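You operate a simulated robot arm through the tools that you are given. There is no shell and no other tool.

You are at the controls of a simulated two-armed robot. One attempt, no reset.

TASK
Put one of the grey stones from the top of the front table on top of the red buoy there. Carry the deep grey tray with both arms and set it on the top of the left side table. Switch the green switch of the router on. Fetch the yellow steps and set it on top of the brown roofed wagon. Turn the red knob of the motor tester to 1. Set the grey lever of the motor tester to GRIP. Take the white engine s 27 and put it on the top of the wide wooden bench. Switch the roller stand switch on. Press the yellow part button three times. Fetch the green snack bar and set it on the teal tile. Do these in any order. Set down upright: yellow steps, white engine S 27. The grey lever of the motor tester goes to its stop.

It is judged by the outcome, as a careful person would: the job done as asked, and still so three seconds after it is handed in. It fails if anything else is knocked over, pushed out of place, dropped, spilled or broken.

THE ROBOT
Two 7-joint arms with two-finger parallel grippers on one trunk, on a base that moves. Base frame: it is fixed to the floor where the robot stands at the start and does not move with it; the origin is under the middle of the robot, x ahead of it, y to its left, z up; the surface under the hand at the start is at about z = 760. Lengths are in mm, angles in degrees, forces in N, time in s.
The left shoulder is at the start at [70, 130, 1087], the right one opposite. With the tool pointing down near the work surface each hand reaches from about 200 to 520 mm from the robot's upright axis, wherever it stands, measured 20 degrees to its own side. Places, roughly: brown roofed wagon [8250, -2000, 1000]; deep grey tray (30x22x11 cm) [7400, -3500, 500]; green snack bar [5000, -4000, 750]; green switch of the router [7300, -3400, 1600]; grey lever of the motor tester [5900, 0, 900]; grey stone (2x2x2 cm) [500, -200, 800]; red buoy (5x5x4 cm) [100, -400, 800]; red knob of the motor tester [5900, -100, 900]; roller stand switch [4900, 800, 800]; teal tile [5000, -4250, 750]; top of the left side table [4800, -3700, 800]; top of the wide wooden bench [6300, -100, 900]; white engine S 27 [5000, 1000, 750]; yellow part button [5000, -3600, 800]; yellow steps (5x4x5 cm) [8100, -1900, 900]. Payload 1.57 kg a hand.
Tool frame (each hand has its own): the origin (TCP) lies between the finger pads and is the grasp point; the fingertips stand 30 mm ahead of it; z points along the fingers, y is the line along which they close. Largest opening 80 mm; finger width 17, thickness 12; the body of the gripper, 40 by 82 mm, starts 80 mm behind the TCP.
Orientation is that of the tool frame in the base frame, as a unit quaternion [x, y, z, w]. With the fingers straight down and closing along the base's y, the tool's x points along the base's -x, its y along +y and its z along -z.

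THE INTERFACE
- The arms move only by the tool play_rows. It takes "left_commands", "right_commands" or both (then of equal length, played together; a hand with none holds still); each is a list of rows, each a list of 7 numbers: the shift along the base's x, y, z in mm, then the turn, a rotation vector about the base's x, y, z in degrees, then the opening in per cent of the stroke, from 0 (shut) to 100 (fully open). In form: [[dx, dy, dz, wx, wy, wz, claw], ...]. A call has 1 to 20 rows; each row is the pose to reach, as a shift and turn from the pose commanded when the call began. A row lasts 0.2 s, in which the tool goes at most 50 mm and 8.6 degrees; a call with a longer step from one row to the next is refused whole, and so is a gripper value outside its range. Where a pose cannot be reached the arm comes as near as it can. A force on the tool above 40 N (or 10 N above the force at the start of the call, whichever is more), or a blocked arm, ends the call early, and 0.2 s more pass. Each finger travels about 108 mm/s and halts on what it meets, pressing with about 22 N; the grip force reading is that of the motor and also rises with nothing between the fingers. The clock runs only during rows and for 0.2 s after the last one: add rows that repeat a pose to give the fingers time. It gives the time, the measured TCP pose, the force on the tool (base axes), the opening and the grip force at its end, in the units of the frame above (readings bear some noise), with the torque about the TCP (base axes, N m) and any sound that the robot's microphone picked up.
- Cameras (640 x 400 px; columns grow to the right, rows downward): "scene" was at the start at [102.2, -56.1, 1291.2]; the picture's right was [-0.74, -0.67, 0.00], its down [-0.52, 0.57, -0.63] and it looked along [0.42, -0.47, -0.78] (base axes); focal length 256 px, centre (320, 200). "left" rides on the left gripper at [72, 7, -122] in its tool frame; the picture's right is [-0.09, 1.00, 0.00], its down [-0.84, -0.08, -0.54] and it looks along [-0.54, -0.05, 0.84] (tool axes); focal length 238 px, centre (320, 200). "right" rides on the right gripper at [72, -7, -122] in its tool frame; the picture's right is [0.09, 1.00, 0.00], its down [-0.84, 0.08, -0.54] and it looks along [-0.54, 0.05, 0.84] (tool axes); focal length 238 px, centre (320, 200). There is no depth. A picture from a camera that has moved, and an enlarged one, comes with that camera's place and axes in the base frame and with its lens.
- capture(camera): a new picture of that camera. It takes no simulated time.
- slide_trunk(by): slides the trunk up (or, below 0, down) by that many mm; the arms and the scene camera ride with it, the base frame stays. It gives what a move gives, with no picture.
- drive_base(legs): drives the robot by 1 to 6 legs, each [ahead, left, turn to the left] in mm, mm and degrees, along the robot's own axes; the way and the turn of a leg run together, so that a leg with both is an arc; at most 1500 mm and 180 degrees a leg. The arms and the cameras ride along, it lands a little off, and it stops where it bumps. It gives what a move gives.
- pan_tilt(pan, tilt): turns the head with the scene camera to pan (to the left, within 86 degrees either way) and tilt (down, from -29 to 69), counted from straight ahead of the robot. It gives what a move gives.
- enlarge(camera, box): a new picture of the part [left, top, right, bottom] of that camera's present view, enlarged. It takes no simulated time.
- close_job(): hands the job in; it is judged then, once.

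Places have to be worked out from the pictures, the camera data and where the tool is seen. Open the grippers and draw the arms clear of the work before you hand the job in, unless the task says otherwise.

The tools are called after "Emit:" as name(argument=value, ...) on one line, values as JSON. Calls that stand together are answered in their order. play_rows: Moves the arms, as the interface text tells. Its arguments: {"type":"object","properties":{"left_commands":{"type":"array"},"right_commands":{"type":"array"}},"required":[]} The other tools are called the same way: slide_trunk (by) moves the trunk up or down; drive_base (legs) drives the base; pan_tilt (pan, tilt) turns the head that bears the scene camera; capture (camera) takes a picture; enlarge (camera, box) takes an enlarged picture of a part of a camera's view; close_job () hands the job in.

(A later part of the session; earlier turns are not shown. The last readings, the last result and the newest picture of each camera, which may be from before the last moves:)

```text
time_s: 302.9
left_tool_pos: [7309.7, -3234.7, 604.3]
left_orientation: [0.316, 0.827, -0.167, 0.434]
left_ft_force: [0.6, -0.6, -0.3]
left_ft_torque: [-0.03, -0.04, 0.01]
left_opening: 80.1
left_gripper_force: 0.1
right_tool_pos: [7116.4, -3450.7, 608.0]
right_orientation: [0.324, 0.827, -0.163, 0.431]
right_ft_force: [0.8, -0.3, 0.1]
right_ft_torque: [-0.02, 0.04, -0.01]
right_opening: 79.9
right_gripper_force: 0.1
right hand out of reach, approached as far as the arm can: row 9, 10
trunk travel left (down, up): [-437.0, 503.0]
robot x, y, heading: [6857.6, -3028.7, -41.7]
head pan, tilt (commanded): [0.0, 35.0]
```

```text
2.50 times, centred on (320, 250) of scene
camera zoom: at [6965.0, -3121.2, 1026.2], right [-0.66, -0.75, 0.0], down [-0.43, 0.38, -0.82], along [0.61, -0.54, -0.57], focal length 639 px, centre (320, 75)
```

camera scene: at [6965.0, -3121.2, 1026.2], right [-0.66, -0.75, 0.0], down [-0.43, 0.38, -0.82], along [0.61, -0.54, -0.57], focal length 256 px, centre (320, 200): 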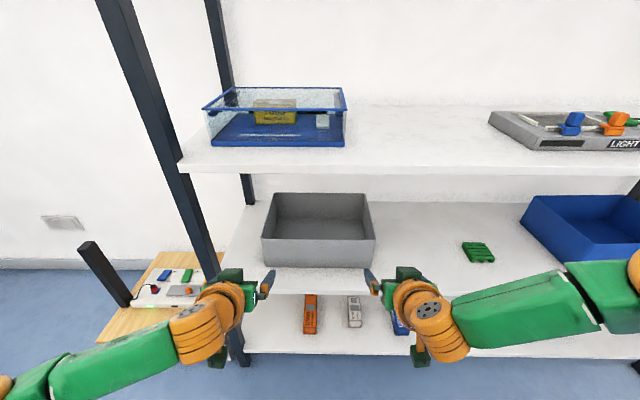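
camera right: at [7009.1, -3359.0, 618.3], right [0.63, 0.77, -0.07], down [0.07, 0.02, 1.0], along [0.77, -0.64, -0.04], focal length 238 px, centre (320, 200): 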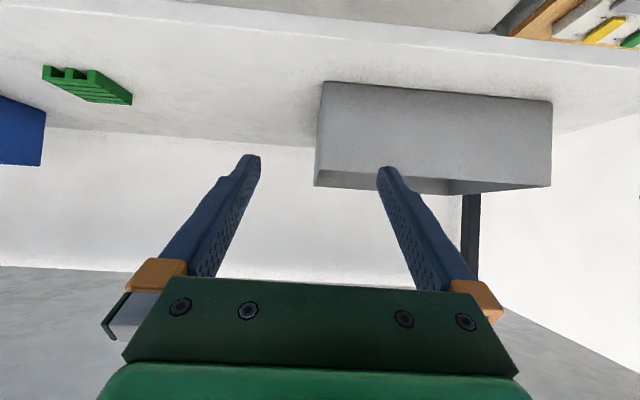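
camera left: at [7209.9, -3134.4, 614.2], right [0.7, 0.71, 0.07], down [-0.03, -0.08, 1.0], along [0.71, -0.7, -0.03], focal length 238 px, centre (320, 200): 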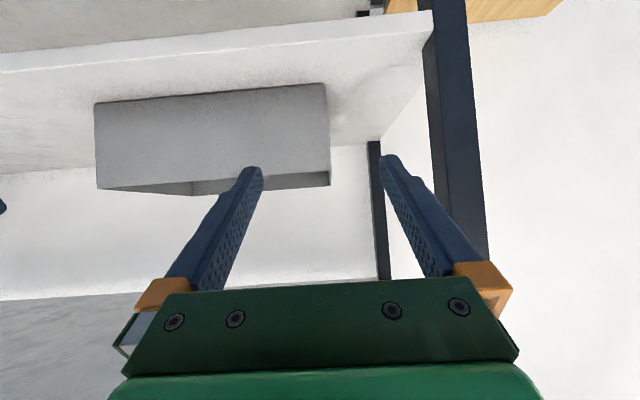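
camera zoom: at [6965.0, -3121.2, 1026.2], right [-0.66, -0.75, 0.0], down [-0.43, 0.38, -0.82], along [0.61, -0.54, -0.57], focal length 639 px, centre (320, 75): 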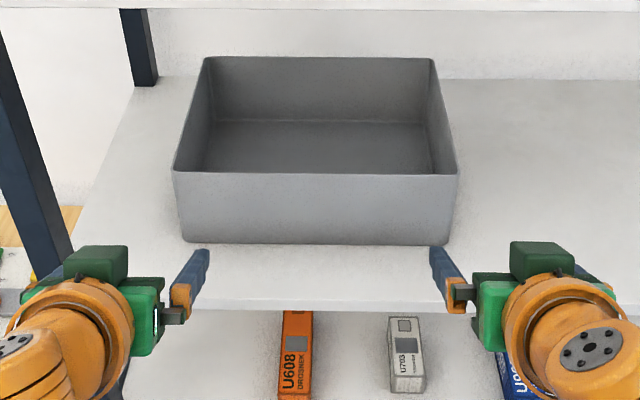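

Precise readings: rim z≈572, walls at E≈2456 (left) and 2163 (right). I shift both hands 6 mm toward +E and up 5 mm, then drive in 178 mm so that the fingers come over the tray's front.

Emit:
play_rows(left_commands=[[4, 4.5, 5, 0, 0, 0, 100], [4, 4.5, 5, 0, 0, 0, 100]], right_commands=[[4, 4.5, 3, 0, 0, 0, 100], [4, 4.5, 3, 0, 0, 0, 100]])

Emit:
drive_base(legs=[[100, 0, 0]])

Emit:
capture(camera="scene")

Emit:
capture(camera="left")

Emit:
capture(camera="right")

```text
time_s: 303.5
left_tool_pos: [7314.2, -3230.5, 608.7]
left_orientation: [0.315, 0.828, -0.166, 0.433]
left_ft_force: [0.3, -0.2, 0.2]
left_ft_torque: [-0.03, -0.01, 0.03]
left_opening: 79.7
left_gripper_force: 0.1
right_tool_pos: [7119.8, -3447.3, 611.5]
right_orientation: [0.325, 0.826, -0.164, 0.43]
right_ft_force: [1.0, 0.2, 0.2]
right_ft_torque: [0.01, 0.0, 0.01]
right_opening: 79.9
right_gripper_force: 0.0
trunk travel left (down, up): [-437.0, 503.0]
robot x, y, heading: [6862.9, -3029.5, -41.8]
head pan, tilt (commanded): [0.0, 35.0]
```

```text
time_s: 304.6
left_tool_pos: [7388.1, -3293.9, 609.3]
left_orientation: [0.315, 0.828, -0.166, 0.433]
left_ft_force: [-0.8, 1.0, 0.6]
left_ft_torque: [-0.04, 0.02, 0.0]
left_opening: 80.1
left_gripper_force: 0.2
right_tool_pos: [7191.5, -3511.5, 613.0]
right_orientation: [0.325, 0.826, -0.164, 0.429]
right_ft_force: [0.2, 0.1, 0.3]
right_ft_torque: [-0.01, -0.04, 0.01]
right_opening: 79.8
right_gripper_force: 0.1
trunk travel left (down, up): [-437.0, 503.0]
robot x, y, heading: [6932.3, -3096.2, -41.6]
head pan, tilt (commanded): [0.0, 35.0]
```

```text
taken
camera scene: at [7038.3, -3186.5, 1026.0], right [-0.66, -0.75, 0.0], down [-0.43, 0.38, -0.82], along [0.61, -0.54, -0.57], focal length 256 px, centre (320, 200)
```

scene: 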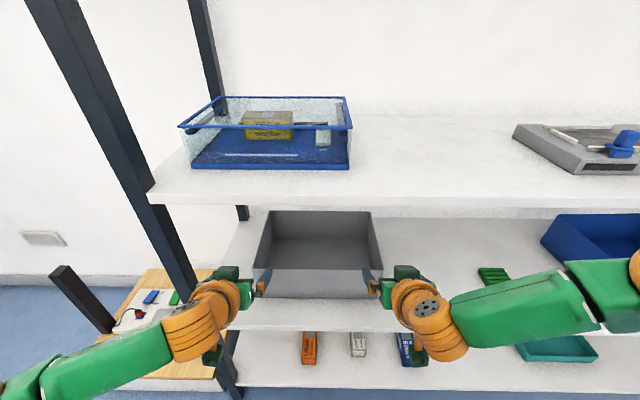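

```text
taken
camera left: at [7287.0, -3194.7, 619.5], right [0.7, 0.71, 0.07], down [-0.03, -0.08, 1.0], along [0.71, -0.7, -0.03], focal length 238 px, centre (320, 200)
```

left: 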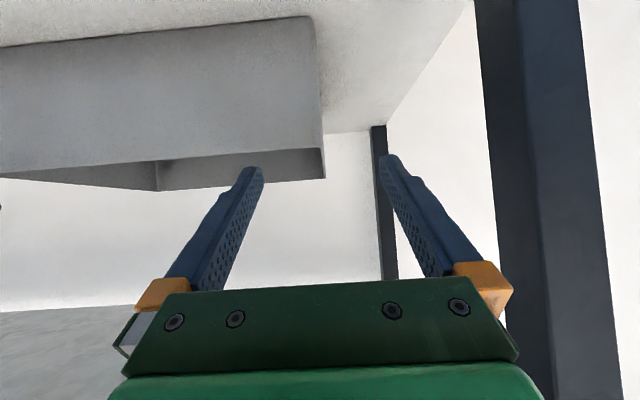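

```text
taken
camera right: at [7084.0, -3419.8, 622.8], right [0.63, 0.77, -0.07], down [0.08, 0.02, 1.0], along [0.77, -0.64, -0.04], focal length 238 px, centre (320, 200)
```

right: 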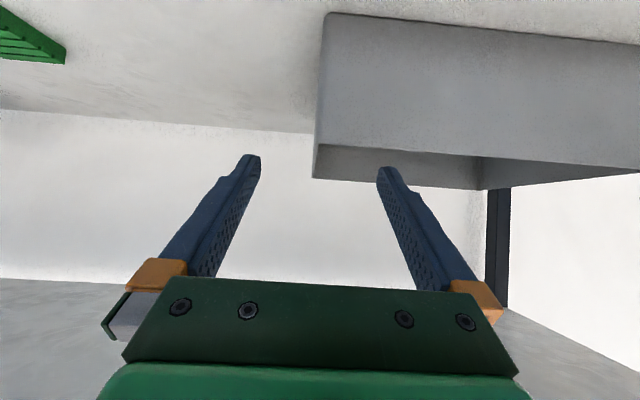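

Both side walls run centrally between the open fingers, with ~13 mm over the rim. I drive 82 mm further in.

Emit:
drive_base(legs=[[82, 0, 0]])

Emit:
capture(camera="scene")

Emit:
capture(camera="left")

Emit:
capture(camera="right")

```text
time_s: 305.7
left_tool_pos: [7448.0, -3348.1, 609.3]
left_orientation: [0.315, 0.828, -0.166, 0.433]
left_ft_force: [-0.2, 0.0, -1.2]
left_ft_torque: [0.01, 0.0, 0.0]
left_opening: 79.9
left_gripper_force: 0.0
right_tool_pos: [7253.1, -3564.3, 612.3]
right_orientation: [0.324, 0.827, -0.163, 0.43]
right_ft_force: [-0.5, 0.0, -0.5]
right_ft_torque: [0.0, 0.0, 0.03]
right_opening: 79.9
right_gripper_force: 0.0
trunk travel left (down, up): [-437.0, 503.0]
robot x, y, heading: [6995.2, -3145.5, -41.7]
head pan, tilt (commanded): [0.0, 35.0]
```

```text
taken
camera scene: at [7098.1, -3239.2, 1026.0], right [-0.66, -0.75, 0.0], down [-0.43, 0.38, -0.82], along [0.61, -0.54, -0.57], focal length 256 px, centre (320, 200)
```

scene: 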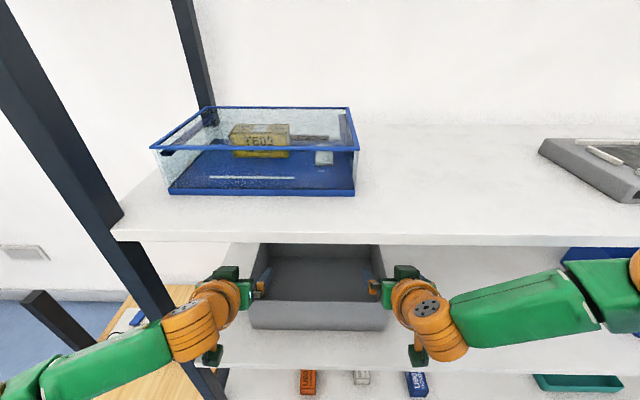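

```text
taken
camera left: at [7346.8, -3247.2, 619.5], right [0.7, 0.71, 0.07], down [-0.03, -0.08, 1.0], along [0.71, -0.7, -0.03], focal length 238 px, centre (320, 200)
```

left: 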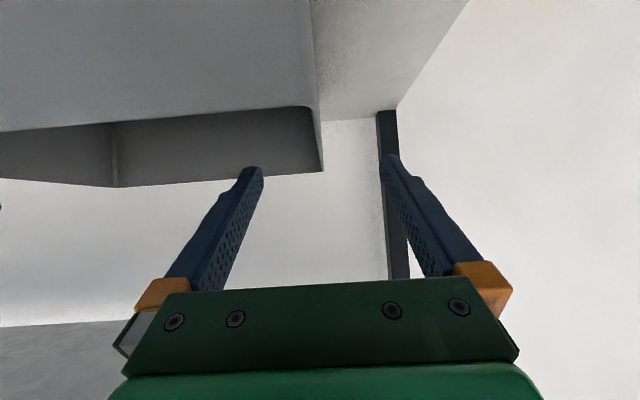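

```text
taken
camera right: at [7144.0, -3472.5, 622.8], right [0.63, 0.77, -0.07], down [0.08, 0.02, 1.0], along [0.77, -0.64, -0.04], focal length 238 px, centre (320, 200)
```

right: 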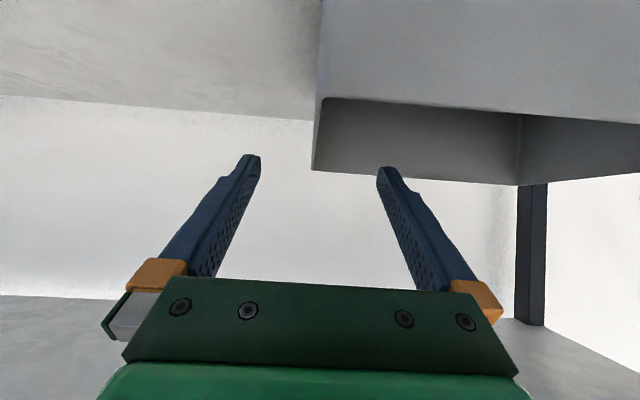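

Fingers are over the interior at N≈7787. I go 14 mm deeper so the inner fingers clear the front wall, then lower both hands to z≈560.

Emit:
drive_base(legs=[[14, 0, 0]])

Emit:
play_rows(left_commands=[[0, 0, -12, 0, 0, 0, 100], [0, 0, -24, 0, 0, 0, 100], [0, 0, -36, 0, 0, 0, 100], [0, 0, -48, 0, 0, 0, 100], [0, 0, -48, 0, 0, 0, 100]], right_commands=[[0, 0, -13, 0, 0, 0, 100], [0, 0, -26, 0, 0, 0, 100], [0, 0, -39, 0, 0, 0, 100], [0, 0, -51, 0, 0, 0, 100], [0, 0, -51, 0, 0, 0, 100]])

Emit:
capture(camera="left")

Emit:
capture(camera="right")

Emit:
enlarge(camera="scene", box=[200, 230, 440, 350])

```text
time_s: 306.4
left_tool_pos: [7458.6, -3355.9, 610.6]
left_orientation: [0.314, 0.828, -0.165, 0.433]
left_ft_force: [1.0, -0.5, -0.8]
left_ft_torque: [0.02, 0.0, -0.01]
left_opening: 80.0
left_gripper_force: 0.1
right_tool_pos: [7262.7, -3573.2, 611.8]
right_orientation: [0.324, 0.827, -0.162, 0.43]
right_ft_force: [-0.5, -0.2, -0.2]
right_ft_torque: [-0.01, -0.03, -0.01]
right_opening: 79.8
right_gripper_force: 0.1
trunk travel left (down, up): [-437.0, 503.0]
robot x, y, heading: [7000.9, -3156.4, -41.5]
head pan, tilt (commanded): [0.0, 35.0]
```

```text
time_s: 307.6
left_tool_pos: [7456.8, -3355.7, 561.3]
left_orientation: [0.315, 0.828, -0.166, 0.433]
left_ft_force: [0.3, -0.4, -1.3]
left_ft_torque: [-0.01, -0.02, -0.01]
left_opening: 80.1
left_gripper_force: 0.0
right_tool_pos: [7245.5, -3582.9, 591.1]
right_orientation: [0.323, 0.827, -0.162, 0.431]
right_ft_force: [0.4, 0.0, -0.9]
right_ft_torque: [0.02, 0.04, 0.02]
right_opening: 79.8
right_gripper_force: 0.0
right hand out of reach, approached as far as the arm can: row 1, 2, 3, 4, 5
trunk travel left (down, up): [-437.0, 503.0]
robot x, y, heading: [7004.7, -3157.2, -41.5]
head pan, tilt (commanded): [0.0, 35.0]
```

```text
taken
camera left: at [7356.4, -3256.5, 571.4], right [0.7, 0.71, 0.07], down [-0.03, -0.08, 1.0], along [0.71, -0.7, -0.03], focal length 238 px, centre (320, 200)
```

left: 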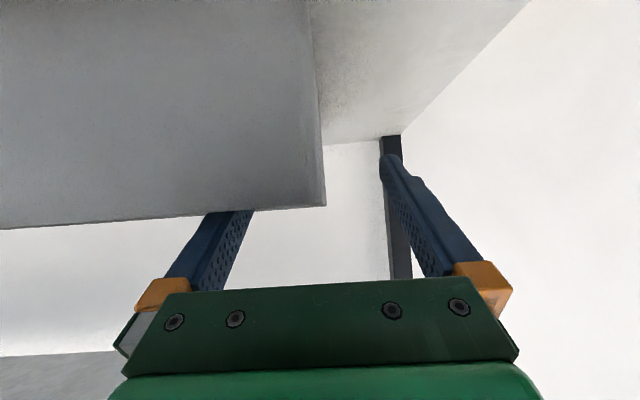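

```text
taken
camera right: at [7137.5, -3492.0, 601.0], right [0.63, 0.77, -0.07], down [0.08, 0.02, 1.0], along [0.77, -0.64, -0.04], focal length 238 px, centre (320, 200)
```

right: 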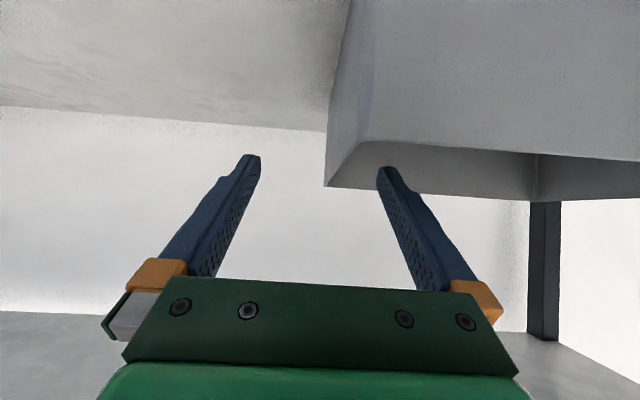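

```text
2.67 times, centred on (320, 290) of scene
camera zoom: at [7108.4, -3248.2, 1026.1], right [-0.66, -0.75, 0.0], down [-0.43, 0.38, -0.82], along [0.61, -0.54, -0.57], focal length 681 px, centre (320, -40)
```

zoom: 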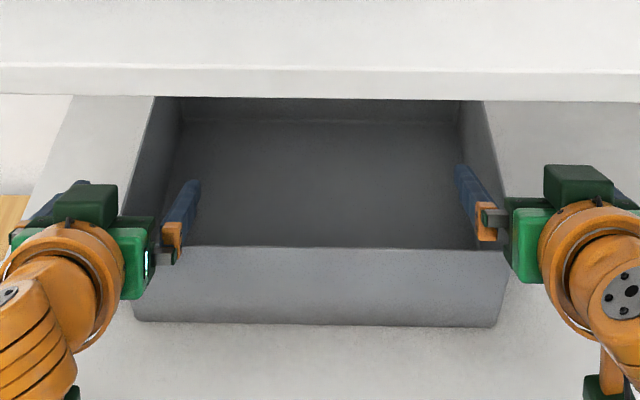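

The right arm reached its inward limit (it stayed at z≈591, E≈2147) because the hands are too far ahead. I raise both hands again, draw them back 75 mm relative to the robot, and then bring the base 75 mm closer.

Emit:
play_rows(left_commands=[[0, 0, 16, 0, 0, 0, 100], [0, 0, 32, 0, 0, 0, 100], [0, 0, 49, 0, 0, 0, 100], [-18, 16, 50, 0, 0, 0, 100], [-37, 33, 50, 0, 0, 0, 100], [-55.5, 49.5, 50, 0, 0, 0, 100], [-55.5, 49.5, 50, 0, 0, 0, 100]], right_commands=[[0, 0, 8, 0, 0, 0, 100], [0, 3, 16, 0, 0, 0, 100], [0, 9, 21, 0, 0, 0, 100], [-12, 25, 21, 0, 0, 0, 100], [-25, 42, 21, 0, 0, 0, 100], [-38.2, 58.9, 21, 0, 0, 0, 100], [-38.2, 58.9, 21, 0, 0, 0, 100]])

Emit:
drive_base(legs=[[75, 6, 0]])

Emit:
capture(camera="scene")

Emit:
capture(camera="right")

```text
time_s: 309.2
left_tool_pos: [7403.4, -3309.4, 610.9]
left_orientation: [0.315, 0.828, -0.167, 0.433]
left_ft_force: [0.4, -0.3, -0.4]
left_ft_torque: [0.0, 0.02, 0.02]
left_opening: 79.9
left_gripper_force: 0.1
right_tool_pos: [7210.0, -3523.3, 612.6]
right_orientation: [0.323, 0.827, -0.162, 0.43]
right_ft_force: [-0.2, -0.1, 0.2]
right_ft_torque: [-0.02, 0.01, 0.0]
right_opening: 80.3
right_gripper_force: 0.1
trunk travel left (down, up): [-437.0, 503.0]
robot x, y, heading: [7006.8, -3158.4, -41.6]
head pan, tilt (commanded): [0.0, 35.0]
```

```text
time_s: 310.3
left_tool_pos: [7456.7, -3347.8, 616.8]
left_orientation: [0.313, 0.825, -0.168, 0.44]
left_ft_force: [-0.7, 0.2, -0.3]
left_ft_torque: [0.0, 0.02, 0.01]
left_opening: 80.1
left_gripper_force: 0.2
right_tool_pos: [7262.9, -3563.6, 617.5]
right_orientation: [0.323, 0.824, -0.165, 0.436]
right_ft_force: [0.2, 0.0, 0.0]
right_ft_torque: [0.0, -0.02, 0.01]
right_opening: 79.8
right_gripper_force: 0.1
trunk travel left (down, up): [-437.0, 503.0]
robot x, y, heading: [7061.5, -3201.9, -41.8]
head pan, tilt (commanded): [0.0, 35.0]
```

```text
taken
camera scene: at [7156.7, -3284.2, 1027.9], right [-0.66, -0.75, 0.0], down [-0.42, 0.37, -0.83], along [0.62, -0.55, -0.56], focal length 256 px, centre (320, 200)
```

scene: 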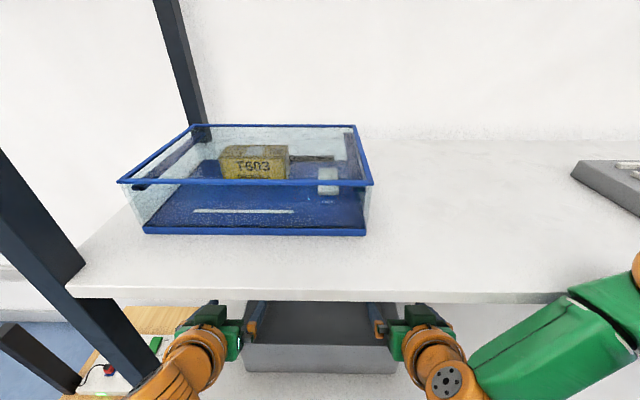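

```text
taken
camera right: at [7154.2, -3471.5, 626.2], right [0.64, 0.77, -0.07], down [0.07, 0.03, 1.0], along [0.77, -0.64, -0.03], focal length 238 px, centre (320, 200)
```

right: 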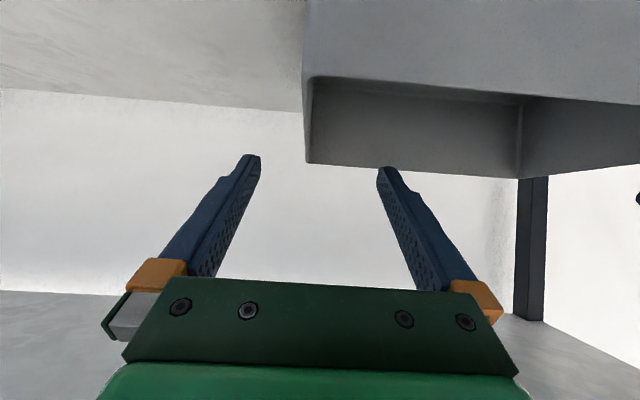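

The pose reads slightly pitched right after the drive; I hold a moment to let it settle and re-read.

Emit:
play_rows(left_commands=[[0, 0, 0, 0, 0, 0, 100], [0, 0, 0, 0, 0, 0, 100], [0, 0, 0, 0, 0, 0, 100]], right_commands=[[0, 0, 0, 0, 0, 0, 100], [0, 0, 0, 0, 0, 0, 100], [0, 0, 0, 0, 0, 0, 100]])

Emit:
capture(camera="left")

Emit:
capture(camera="right")

```text
time_s: 311.1
left_tool_pos: [7456.6, -3348.1, 616.3]
left_orientation: [0.314, 0.824, -0.169, 0.44]
left_ft_force: [-0.2, 0.3, -0.2]
left_ft_torque: [0.01, -0.01, 0.01]
left_opening: 79.8
left_gripper_force: 0.0
right_tool_pos: [7262.8, -3563.0, 617.5]
right_orientation: [0.324, 0.824, -0.165, 0.435]
right_ft_force: [-1.1, -0.2, 0.2]
right_ft_torque: [0.0, 0.02, 0.01]
right_opening: 79.8
right_gripper_force: 0.1
trunk travel left (down, up): [-437.0, 503.0]
robot x, y, heading: [7067.8, -3201.6, -41.8]
head pan, tilt (commanded): [0.0, 35.0]
```

```text
taken
camera left: at [7355.3, -3249.0, 624.3], right [0.7, 0.71, 0.07], down [-0.04, -0.07, 1.0], along [0.71, -0.7, -0.02], focal length 238 px, centre (320, 200)
```

left: 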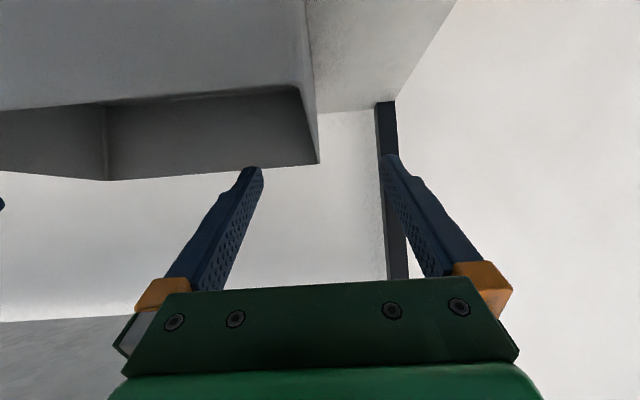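

```text
taken
camera right: at [7154.1, -3471.4, 626.3], right [0.64, 0.77, -0.07], down [0.07, 0.03, 1.0], along [0.77, -0.64, -0.03], focal length 238 px, centre (320, 200)
```

right: 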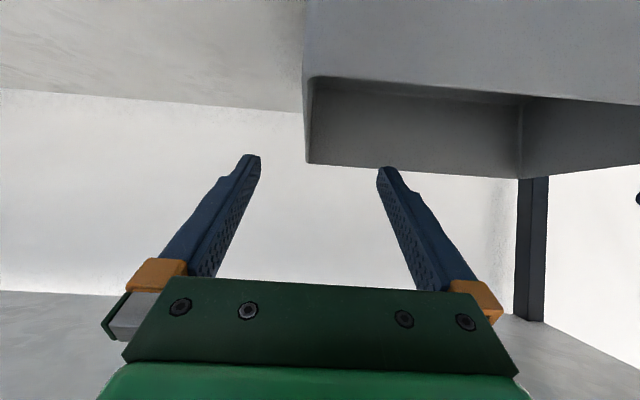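

The whole robot is tilted by ~0.7°, meaning something is touching. I look to the left and right to find what.

Emit:
pan_tilt(pan=35, tilt=45)

Emit:
capture(camera="scene")

Emit:
pan_tilt(pan=-30, tilt=50)

Emit:
capture(camera="scene")

Emit:
pan_tilt(pan=0, tilt=69)

Emit:
capture(camera="scene")

```text
time_s: 312.1
left_tool_pos: [7455.6, -3348.1, 616.2]
left_orientation: [0.314, 0.824, -0.168, 0.44]
left_ft_force: [-0.4, -0.5, -0.6]
left_ft_torque: [-0.02, 0.0, -0.02]
left_opening: 80.2
left_gripper_force: 0.1
right_tool_pos: [7263.3, -3564.1, 618.4]
right_orientation: [0.324, 0.824, -0.165, 0.435]
right_ft_force: [0.3, 0.7, -0.5]
right_ft_torque: [-0.02, -0.03, 0.0]
right_opening: 80.1
right_gripper_force: 0.0
trunk travel left (down, up): [-437.0, 503.0]
robot x, y, heading: [7062.4, -3202.8, -41.5]
head pan, tilt (commanded): [35.0, 45.0]
```

```text
taken
camera scene: at [7171.9, -3235.4, 1012.9], right [-0.12, -0.99, 0.01], down [-0.69, 0.08, -0.72], along [0.71, -0.09, -0.7], focal length 256 px, centre (320, 200)
```

scene: 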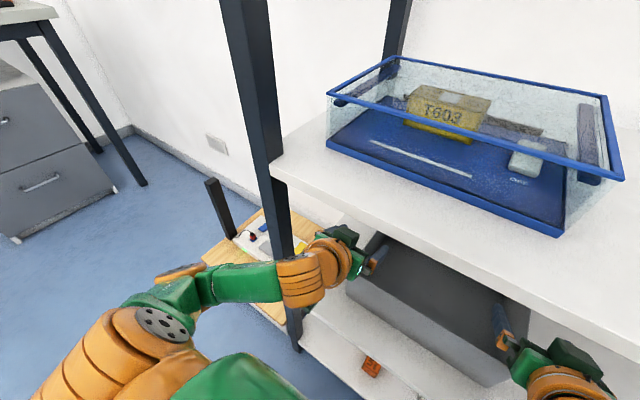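

```text
time_s: 313.4
left_tool_pos: [7455.6, -3348.4, 615.4]
left_orientation: [0.313, 0.825, -0.168, 0.44]
left_ft_force: [-0.3, 0.5, 0.0]
left_ft_torque: [0.0, 0.01, 0.04]
left_opening: 80.0
left_gripper_force: 0.0
right_tool_pos: [7264.0, -3562.5, 617.5]
right_orientation: [0.323, 0.824, -0.165, 0.436]
right_ft_force: [0.2, 0.1, -0.2]
right_ft_torque: [-0.02, 0.01, 0.0]
right_opening: 79.9
right_gripper_force: 0.1
trunk travel left (down, up): [-437.0, 503.0]
robot x, y, heading: [7063.6, -3201.0, -41.3]
head pan, tilt (commanded): [-30.0, 50.0]
```

```text
taken
camera scene: at [7115.6, -3299.0, 1006.0], right [-0.95, -0.32, -0.01], down [-0.23, 0.72, -0.65], along [0.21, -0.62, -0.76], focal length 256 px, centre (320, 200)
```

scene: 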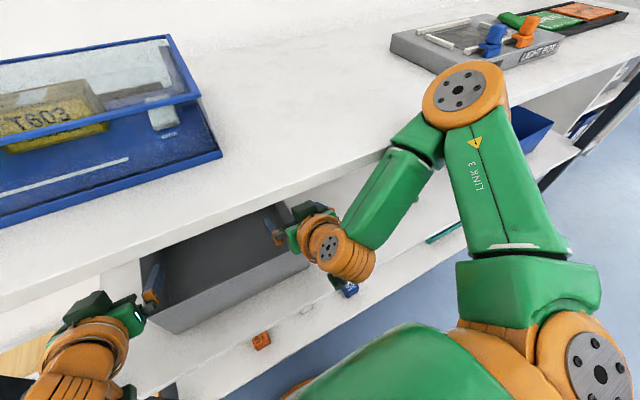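

```text
time_s: 314.4
left_tool_pos: [7456.0, -3350.0, 616.5]
left_orientation: [0.313, 0.825, -0.168, 0.44]
left_ft_force: [-0.2, 0.1, -0.4]
left_ft_torque: [0.0, -0.01, 0.01]
left_opening: 79.8
left_gripper_force: 0.0
right_tool_pos: [7264.1, -3564.1, 616.2]
right_orientation: [0.323, 0.824, -0.165, 0.435]
right_ft_force: [-0.5, 1.1, 0.8]
right_ft_torque: [-0.01, 0.01, -0.03]
right_opening: 79.9
right_gripper_force: 0.1
trunk travel left (down, up): [-437.0, 503.0]
robot x, y, heading: [7063.3, -3199.4, -41.7]
head pan, tilt (commanded): [0.0, 68.8]
```

```text
taken
camera scene: at [7133.3, -3263.3, 984.0], right [-0.67, -0.75, 0.0], down [-0.69, 0.62, -0.38], along [0.28, -0.25, -0.93], focal length 256 px, centre (320, 200)
```

scene: 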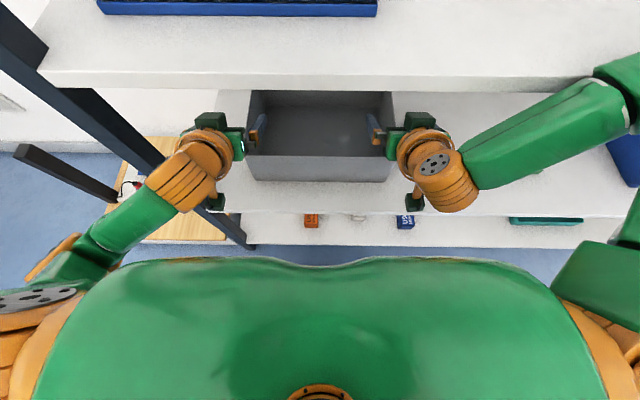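

The right elbow (pointing forward and up in this arm's posture) touches the upper board's edge. I back out 200 mm, then shift the base 90 mm left so the right arm works farther out to its side and the left more inward.

Emit:
drive_base(legs=[[-200, 0, 0], [0, 90, 0]])

Emit:
pan_tilt(pan=0, tilt=40)

Emit:
capture(camera="scene")

```text
time_s: 316.7
left_tool_pos: [7370.3, -3153.3, 609.8]
left_orientation: [0.316, 0.828, -0.167, 0.433]
left_ft_force: [-0.4, 0.6, -0.1]
left_ft_torque: [-0.03, 0.0, 0.03]
left_opening: 79.9
left_gripper_force: 0.0
right_tool_pos: [7177.1, -3368.0, 611.5]
right_orientation: [0.325, 0.827, -0.164, 0.429]
right_ft_force: [-0.4, 0.1, 0.6]
right_ft_torque: [0.02, 0.0, 0.01]
right_opening: 80.0
right_gripper_force: 0.2
trunk travel left (down, up): [-437.0, 503.0]
robot x, y, heading: [6970.6, -3005.7, -41.6]
head pan, tilt (commanded): [0.0, 68.8]
```

```text
time_s: 317.6
left_tool_pos: [7370.2, -3155.2, 611.6]
left_orientation: [0.316, 0.828, -0.166, 0.433]
left_ft_force: [-0.4, -0.1, 0.2]
left_ft_torque: [0.01, 0.04, 0.03]
left_opening: 79.9
left_gripper_force: 0.0
right_tool_pos: [7177.3, -3368.0, 612.2]
right_orientation: [0.324, 0.827, -0.163, 0.43]
right_ft_force: [-0.7, 0.7, -0.5]
right_ft_torque: [0.0, 0.01, 0.0]
right_opening: 79.8
right_gripper_force: 0.1
trunk travel left (down, up): [-437.0, 503.0]
robot x, y, heading: [6971.6, -2999.4, -41.8]
head pan, tilt (commanded): [0.0, 40.0]
```

```text
taken
camera scene: at [7073.4, -3090.6, 1018.5], right [-0.67, -0.75, 0.0], down [-0.48, 0.43, -0.77], along [0.57, -0.51, -0.64], focal length 256 px, centre (320, 200)
```

scene: 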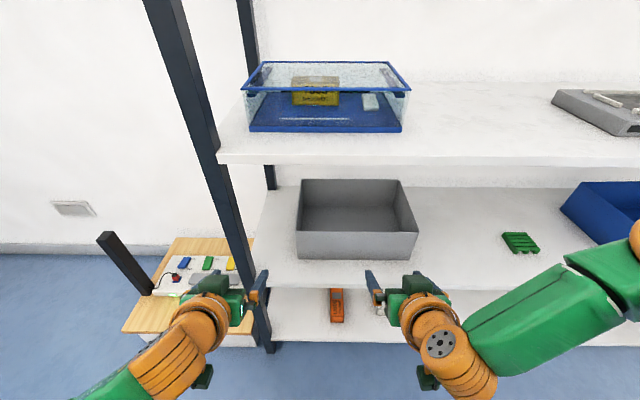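

The robot is level again and the shelf items are undisturbed. I move both hands 95 mm to the right and 60 mm forward and test whether the right arm can go down to z≈560 in this arrangement, still in front of the tray.

Emit:
play_rows(left_commands=[[-4, -27, 0, 0, 0, 0, 100], [-8, -55, 0, 0, 0, 0, 100], [-13, -82, 0, 0, 0, 0, 100], [-17.1, -109.3, 0, 0, 0, 0, 100], [-17.1, -109.3, -17, 0, 0, 0, 100], [-17.1, -109.3, -34, 0, 0, 0, 100], [-17.1, -109.3, -50, 0, 0, 0, 100], [-17.1, -109.3, -50, 0, 0, 0, 100]], right_commands=[[-5, -28, 0, 0, 0, 0, 100], [-10, -56, 0, 0, 0, 0, 100], [-14, -84, 0, 0, 0, 0, 100], [-19.1, -111.6, 0, 0, 0, 0, 100], [-19.1, -111.6, -17, 0, 0, 0, 100], [-19.1, -111.6, -34, 0, 0, 0, 100], [-19.1, -111.6, -50, 0, 0, 0, 100], [-19.1, -111.6, -50, 0, 0, 0, 100]])

Emit:
capture(camera="scene")

```text
time_s: 319.4
left_tool_pos: [7352.1, -3264.1, 559.9]
left_orientation: [0.315, 0.828, -0.166, 0.433]
left_ft_force: [0.2, 0.0, 0.5]
left_ft_torque: [0.01, -0.03, -0.02]
left_opening: 79.8
left_gripper_force: 0.1
right_tool_pos: [7160.1, -3485.4, 605.0]
right_orientation: [0.325, 0.827, -0.163, 0.428]
right_ft_force: [-0.3, 0.0, -0.5]
right_ft_torque: [-0.03, 0.02, 0.02]
right_opening: 80.2
right_gripper_force: 0.0
right hand out of reach, approached as far as the arm can: row 5, 6, 7, 8
trunk travel left (down, up): [-437.0, 503.0]
robot x, y, heading: [6972.6, -3001.8, -41.5]
head pan, tilt (commanded): [0.0, 40.0]
```

```text
taken
camera scene: at [7073.4, -3090.7, 1018.6], right [-0.67, -0.75, 0.0], down [-0.48, 0.43, -0.77], along [0.57, -0.51, -0.64], focal length 256 px, centre (320, 200)
```

scene: 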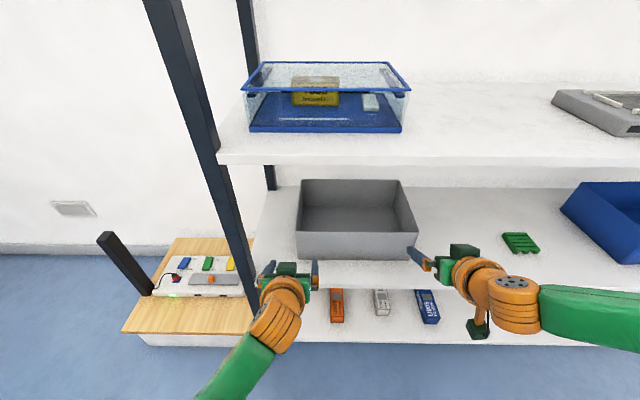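

The right arm's limit is vertical in this posture, so I'll use the trunk to lower both hands together instead. I set both hands level at z≈612 and drive in 135 mm so they come over the tray's front part.

Emit:
play_rows(left_commands=[[0, 0, 20, 0, 0, 0, 100], [1, -1, 40, 0, 0, 0, 100], [3, -3, 52, 0, 0, 0, 100], [3, -3, 52, 0, 0, 0, 100]], right_commands=[[1, 1, 3, 0, 0, 0, 100], [2, 2.2, 5, 0, 0, 0, 100], [2, 2.2, 7, 0, 0, 0, 100], [2, 2.2, 7, 0, 0, 0, 100]])

Emit:
drive_base(legs=[[70, 0, 0]])

Emit:
capture(camera="left")

Emit:
capture(camera="right")

Emit:
capture(camera="scene")

```text
time_s: 320.4
left_tool_pos: [7357.0, -3266.1, 613.2]
left_orientation: [0.316, 0.828, -0.166, 0.433]
left_ft_force: [-0.2, -0.2, -0.3]
left_ft_torque: [0.02, 0.02, 0.02]
left_opening: 79.9
left_gripper_force: 0.1
right_tool_pos: [7162.6, -3481.9, 610.5]
right_orientation: [0.325, 0.827, -0.163, 0.43]
right_ft_force: [-0.8, 0.4, 0.6]
right_ft_torque: [0.02, 0.0, 0.05]
right_opening: 80.0
right_gripper_force: 0.1
trunk travel left (down, up): [-437.0, 503.0]
robot x, y, heading: [6970.8, -3001.4, -41.9]
head pan, tilt (commanded): [0.0, 40.0]
```

```text
time_s: 321.4
left_tool_pos: [7409.2, -3311.5, 612.7]
left_orientation: [0.316, 0.827, -0.167, 0.433]
left_ft_force: [-0.5, 0.4, 0.6]
left_ft_torque: [0.0, 0.01, 0.01]
left_opening: 80.0
left_gripper_force: 0.0
right_tool_pos: [7215.3, -3527.9, 611.6]
right_orientation: [0.325, 0.827, -0.163, 0.429]
right_ft_force: [-0.4, 0.3, 0.0]
right_ft_torque: [0.01, -0.01, 0.01]
right_opening: 79.9
right_gripper_force: 0.0
trunk travel left (down, up): [-437.0, 503.0]
robot x, y, heading: [7024.1, -3046.2, -41.4]
head pan, tilt (commanded): [0.0, 40.0]
```

```text
taken
camera left: at [7307.4, -3211.1, 622.7], right [0.7, 0.71, 0.07], down [-0.03, -0.08, 1.0], along [0.71, -0.7, -0.03], focal length 238 px, centre (320, 200)
```

left: 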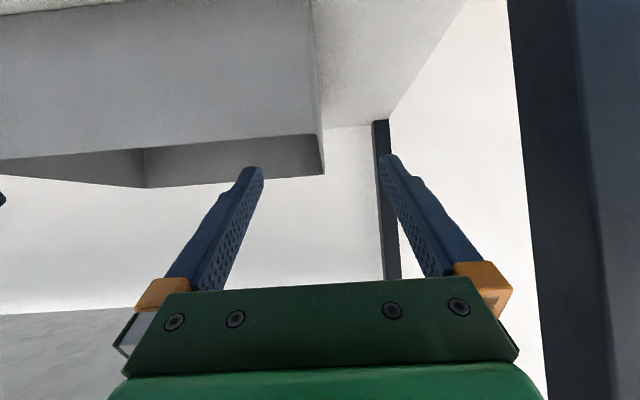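

```text
taken
camera right: at [7106.2, -3436.2, 621.0], right [0.64, 0.77, -0.07], down [0.08, 0.02, 1.0], along [0.77, -0.64, -0.05], focal length 238 px, centre (320, 200)
```

right: 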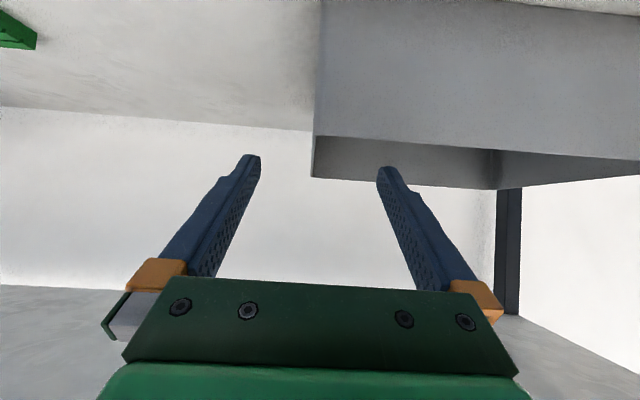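

```text
taken
camera scene: at [7124.6, -3136.4, 1018.5], right [-0.67, -0.75, 0.0], down [-0.48, 0.43, -0.77], along [0.57, -0.51, -0.64], focal length 256 px, centre (320, 200)
```

scene: 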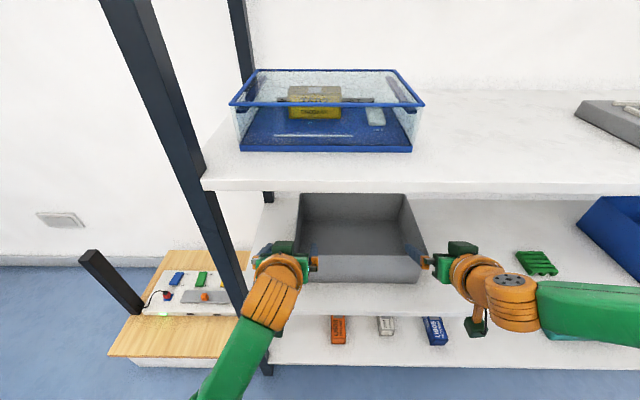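

Walls remain between the fingers. I drive 65 mm further in.

Emit:
drive_base(legs=[[65, 0, 0]])

Emit:
capture(camera="left")

Emit:
capture(camera="right")

Emit:
capture(camera="scene")

```text
time_s: 322.4
left_tool_pos: [7457.8, -3354.0, 612.5]
left_orientation: [0.315, 0.828, -0.166, 0.433]
left_ft_force: [-0.3, -0.1, -0.1]
left_ft_torque: [-0.02, 0.0, 0.0]
left_opening: 80.0
left_gripper_force: 0.0
right_tool_pos: [7262.5, -3572.6, 610.3]
right_orientation: [0.325, 0.827, -0.163, 0.429]
right_ft_force: [-0.1, 0.9, -0.3]
right_ft_torque: [0.0, 0.02, 0.0]
right_opening: 79.9
right_gripper_force: 0.0
trunk travel left (down, up): [-437.0, 503.0]
robot x, y, heading: [7070.2, -3088.4, -41.8]
head pan, tilt (commanded): [0.0, 40.0]
```

```text
taken
camera left: at [7356.0, -3254.1, 622.7], right [0.7, 0.71, 0.07], down [-0.03, -0.08, 1.0], along [0.71, -0.7, -0.03], focal length 238 px, centre (320, 200)
```

left: 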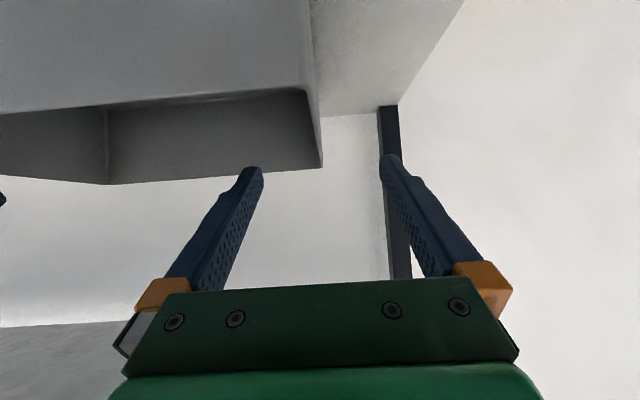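

```text
taken
camera right: at [7154.9, -3479.3, 621.0], right [0.64, 0.77, -0.07], down [0.08, 0.02, 1.0], along [0.77, -0.64, -0.05], focal length 238 px, centre (320, 200)
```

right: 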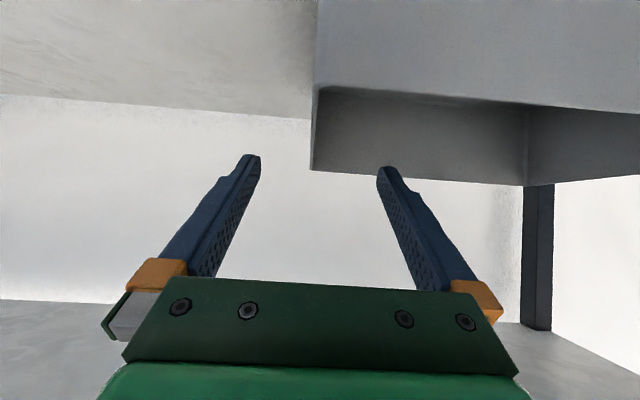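

```text
taken
camera scene: at [7173.2, -3179.5, 1018.5], right [-0.67, -0.75, 0.0], down [-0.48, 0.43, -0.77], along [0.57, -0.51, -0.64], focal length 256 px, centre (320, 200)
```

scene: 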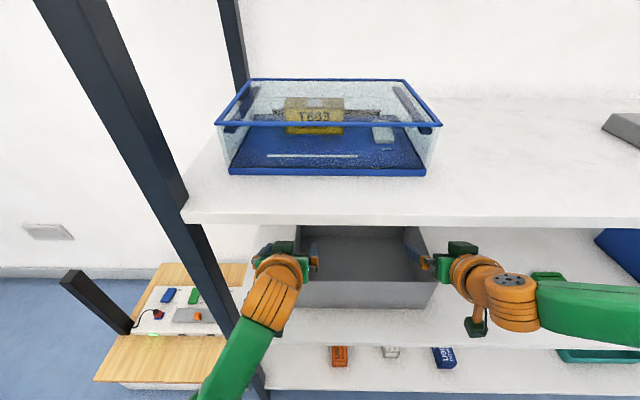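

No contact, TCPs at N≈7799 over both side walls. I lower the trunk 49 mm so the fingers straddle the walls.

Emit:
slide_trunk(by=-49)

Emit:
capture(camera="left")

Emit:
capture(camera="right")

Emit:
enlarge(camera="scene", box=[220, 190, 540, 350])

```text
time_s: 323.3
left_tool_pos: [7455.0, -3353.9, 564.6]
left_orientation: [0.315, 0.828, -0.166, 0.434]
left_ft_force: [0.4, 0.7, -0.3]
left_ft_torque: [0.01, 0.01, 0.01]
left_opening: 80.2
left_gripper_force: 0.1
right_tool_pos: [7263.6, -3571.3, 562.9]
right_orientation: [0.325, 0.827, -0.164, 0.429]
right_ft_force: [0.3, -0.6, 1.0]
right_ft_torque: [-0.03, -0.03, 0.01]
right_opening: 79.8
right_gripper_force: 0.1
trunk travel left (down, up): [-388.0, 552.0]
robot x, y, heading: [7068.1, -3091.1, -41.4]
head pan, tilt (commanded): [0.0, 40.0]
```

```text
taken
camera left: at [7355.7, -3253.8, 573.9], right [0.7, 0.71, 0.07], down [-0.03, -0.08, 1.0], along [0.71, -0.7, -0.03], focal length 238 px, centre (320, 200)
```

left: 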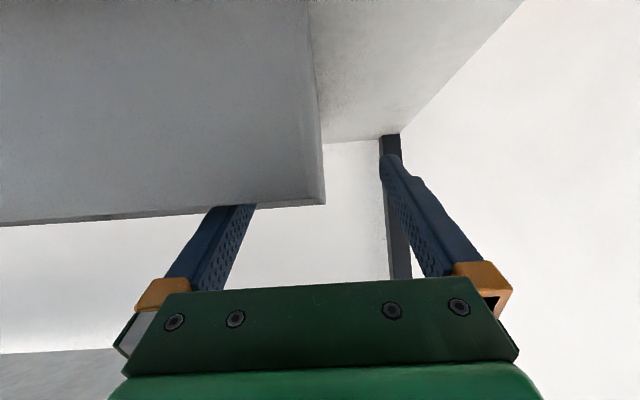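

```text
taken
camera right: at [7154.6, -3479.0, 572.2], right [0.64, 0.77, -0.07], down [0.08, 0.02, 1.0], along [0.77, -0.64, -0.04], focal length 238 px, centre (320, 200)
```

right: 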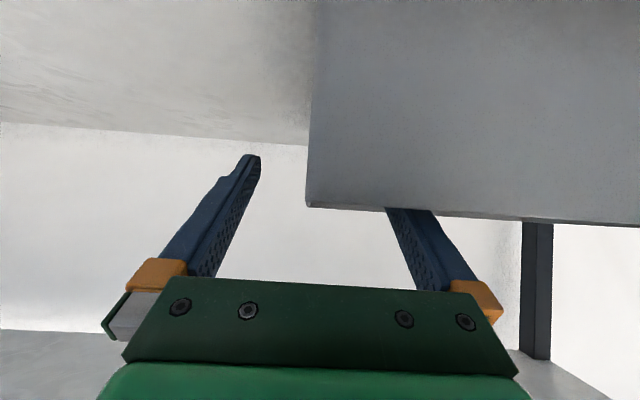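

```text
2.00 times, centred on (380, 270) of scene
camera zoom: at [7172.6, -3179.0, 969.5], right [-0.67, -0.75, 0.0], down [-0.48, 0.43, -0.77], along [0.57, -0.51, -0.64], focal length 511 px, centre (200, 60)
```

zoom: 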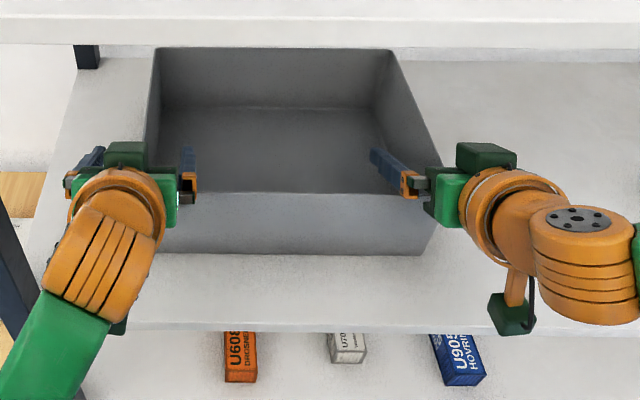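

Inner fingers are inside, outer fingers outside on both sides. I close both grippers on the walls.

Emit:
play_rows(left_commands=[[0, 0, 0, 0, 0, 0, 70], [0, 0, 0, 0, 0, 0, 40], [0, 0, 0, 0, 0, 0, 10], [0, 0, 0, 0, 0, 0, 0], [0, 0, 0, 0, 0, 0, 0], [0, 0, 0, 0, 0, 0, 0]], right_commands=[[0, 0, 0, 0, 0, 0, 70], [0, 0, 0, 0, 0, 0, 40], [0, 0, 0, 0, 0, 0, 10], [0, 0, 0, 0, 0, 0, 0], [0, 0, 0, 0, 0, 0, 0], [0, 0, 0, 0, 0, 0, 0]])

Emit:
capture(camera="left")

Emit:
capture(camera="right")

Emit:
enlarge(camera="scene", box=[220, 190, 540, 350])

```text
time_s: 324.6
left_tool_pos: [7459.5, -3351.5, 563.1]
left_orientation: [0.312, 0.828, -0.163, 0.435]
left_ft_force: [1.9, 4.3, 1.0]
left_ft_torque: [-0.33, 0.26, -1.01]
left_opening: 3.5
left_gripper_force: 21.9
right_tool_pos: [7260.5, -3572.5, 562.6]
right_orientation: [0.329, 0.825, -0.168, 0.428]
right_ft_force: [-2.0, -3.3, 0.6]
right_ft_torque: [0.34, 0.18, 0.52]
right_opening: 2.7
right_gripper_force: 21.9
trunk travel left (down, up): [-388.0, 552.0]
robot x, y, heading: [7071.5, -3089.3, -41.7]
head pan, tilt (commanded): [0.0, 40.0]
stopped in row 6 (left hand): the force on the tool passed its limit at 41 N (the readings are from after the stop); the commanded pose is now the measured one
```

```text
taken
camera left: at [7357.2, -3252.7, 574.0], right [0.7, 0.71, 0.08], down [-0.03, -0.08, 1.0], along [0.72, -0.7, -0.03], focal length 238 px, centre (320, 200)
```

left: 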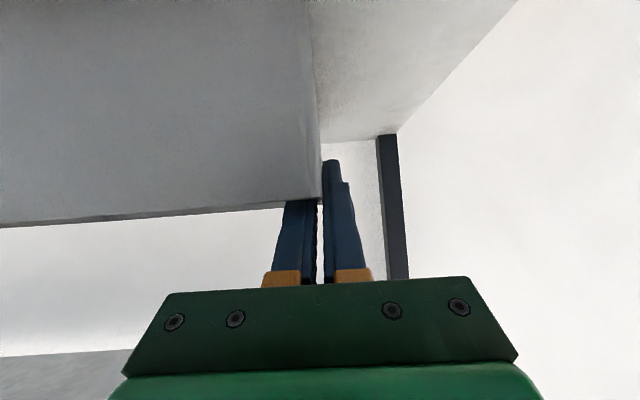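

```text
taken
camera right: at [7153.7, -3480.4, 572.2], right [0.64, 0.76, -0.07], down [0.08, 0.03, 1.0], along [0.76, -0.65, -0.04], focal length 238 px, centre (320, 200)
```

right: 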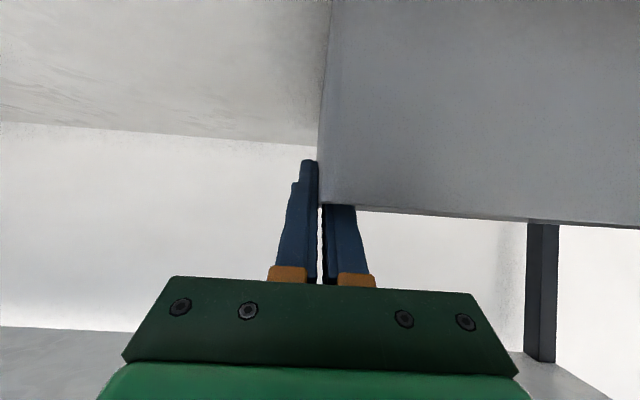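

```text
2.00 times, centred on (380, 270) of scene
camera zoom: at [7172.6, -3178.6, 969.6], right [-0.67, -0.75, 0.0], down [-0.48, 0.43, -0.77], along [0.57, -0.51, -0.64], focal length 511 px, centre (200, 60)
```

zoom: 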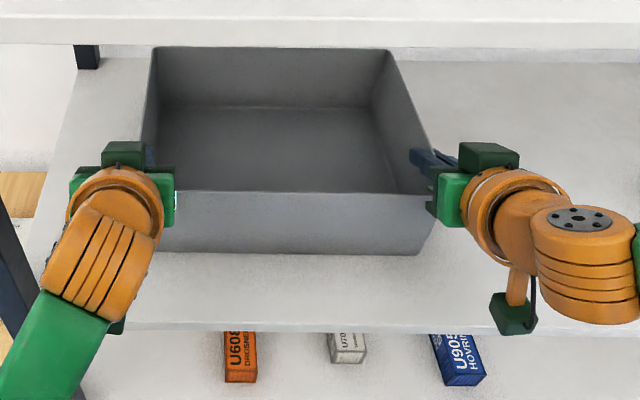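

Both hands hold the walls (3.5 and 2.7 mm). I drag the tray out 110 mm by backing the base slowly.

Emit:
drive_base(legs=[[-55, 0, 0], [-55, 0, 0]])

Emit:
capture(camera="scene")

Emit:
capture(camera="left")

Emit:
capture(camera="right")

```text
time_s: 326.1
left_tool_pos: [7376.0, -3276.3, 564.2]
left_orientation: [0.312, 0.829, -0.163, 0.435]
left_ft_force: [4.1, 7.1, 1.6]
left_ft_torque: [-0.4, 0.12, -0.97]
left_opening: 3.4
left_gripper_force: 22.0
right_tool_pos: [7178.5, -3498.3, 560.3]
right_orientation: [0.328, 0.826, -0.168, 0.427]
right_ft_force: [-4.9, -7.0, 0.8]
right_ft_torque: [0.03, -0.17, 0.55]
right_opening: 2.6
right_gripper_force: 21.8
trunk travel left (down, up): [-388.0, 552.0]
robot x, y, heading: [6986.9, -3014.5, -41.6]
head pan, tilt (commanded): [0.0, 40.0]
```

```text
taken
camera scene: at [7089.3, -3104.4, 969.6], right [-0.66, -0.75, 0.0], down [-0.48, 0.43, -0.77], along [0.57, -0.51, -0.64], focal length 256 px, centre (320, 200)
```

scene: 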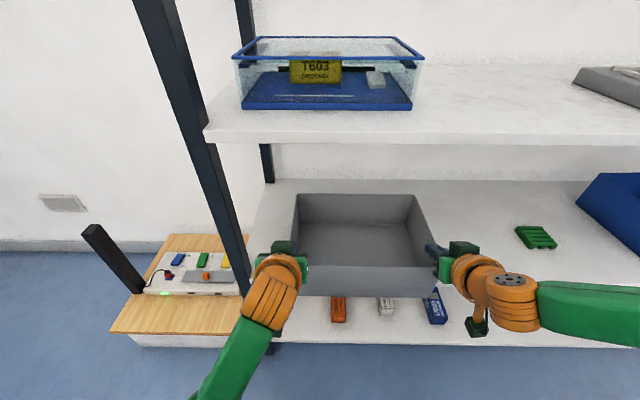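

```text
taken
camera left: at [7274.2, -3178.0, 573.9], right [0.7, 0.71, 0.08], down [-0.03, -0.08, 1.0], along [0.72, -0.7, -0.03], focal length 238 px, centre (320, 200)
```

left: 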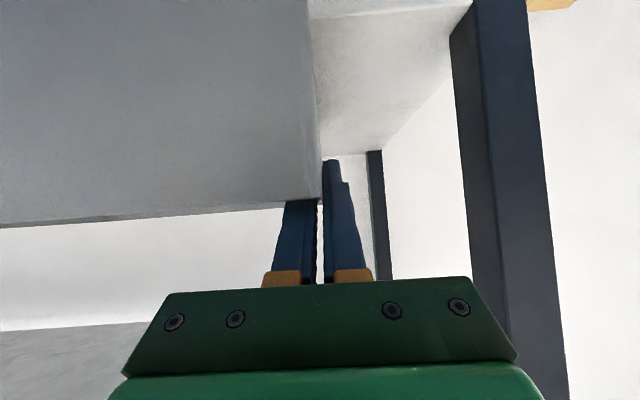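

```text
taken
camera right: at [7071.1, -3406.0, 572.2], right [0.64, 0.76, -0.07], down [0.08, 0.03, 1.0], along [0.76, -0.65, -0.04], focal length 238 px, centre (320, 200)
```

right: 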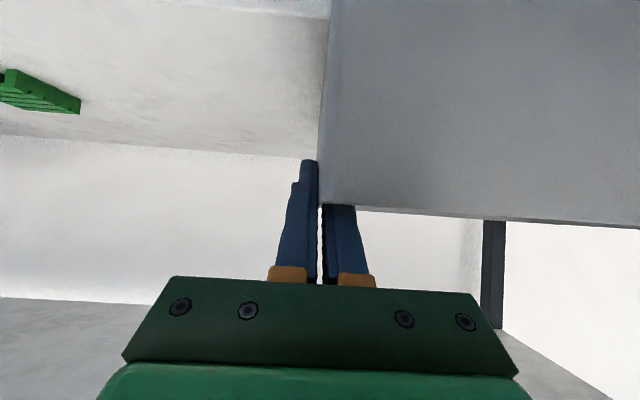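

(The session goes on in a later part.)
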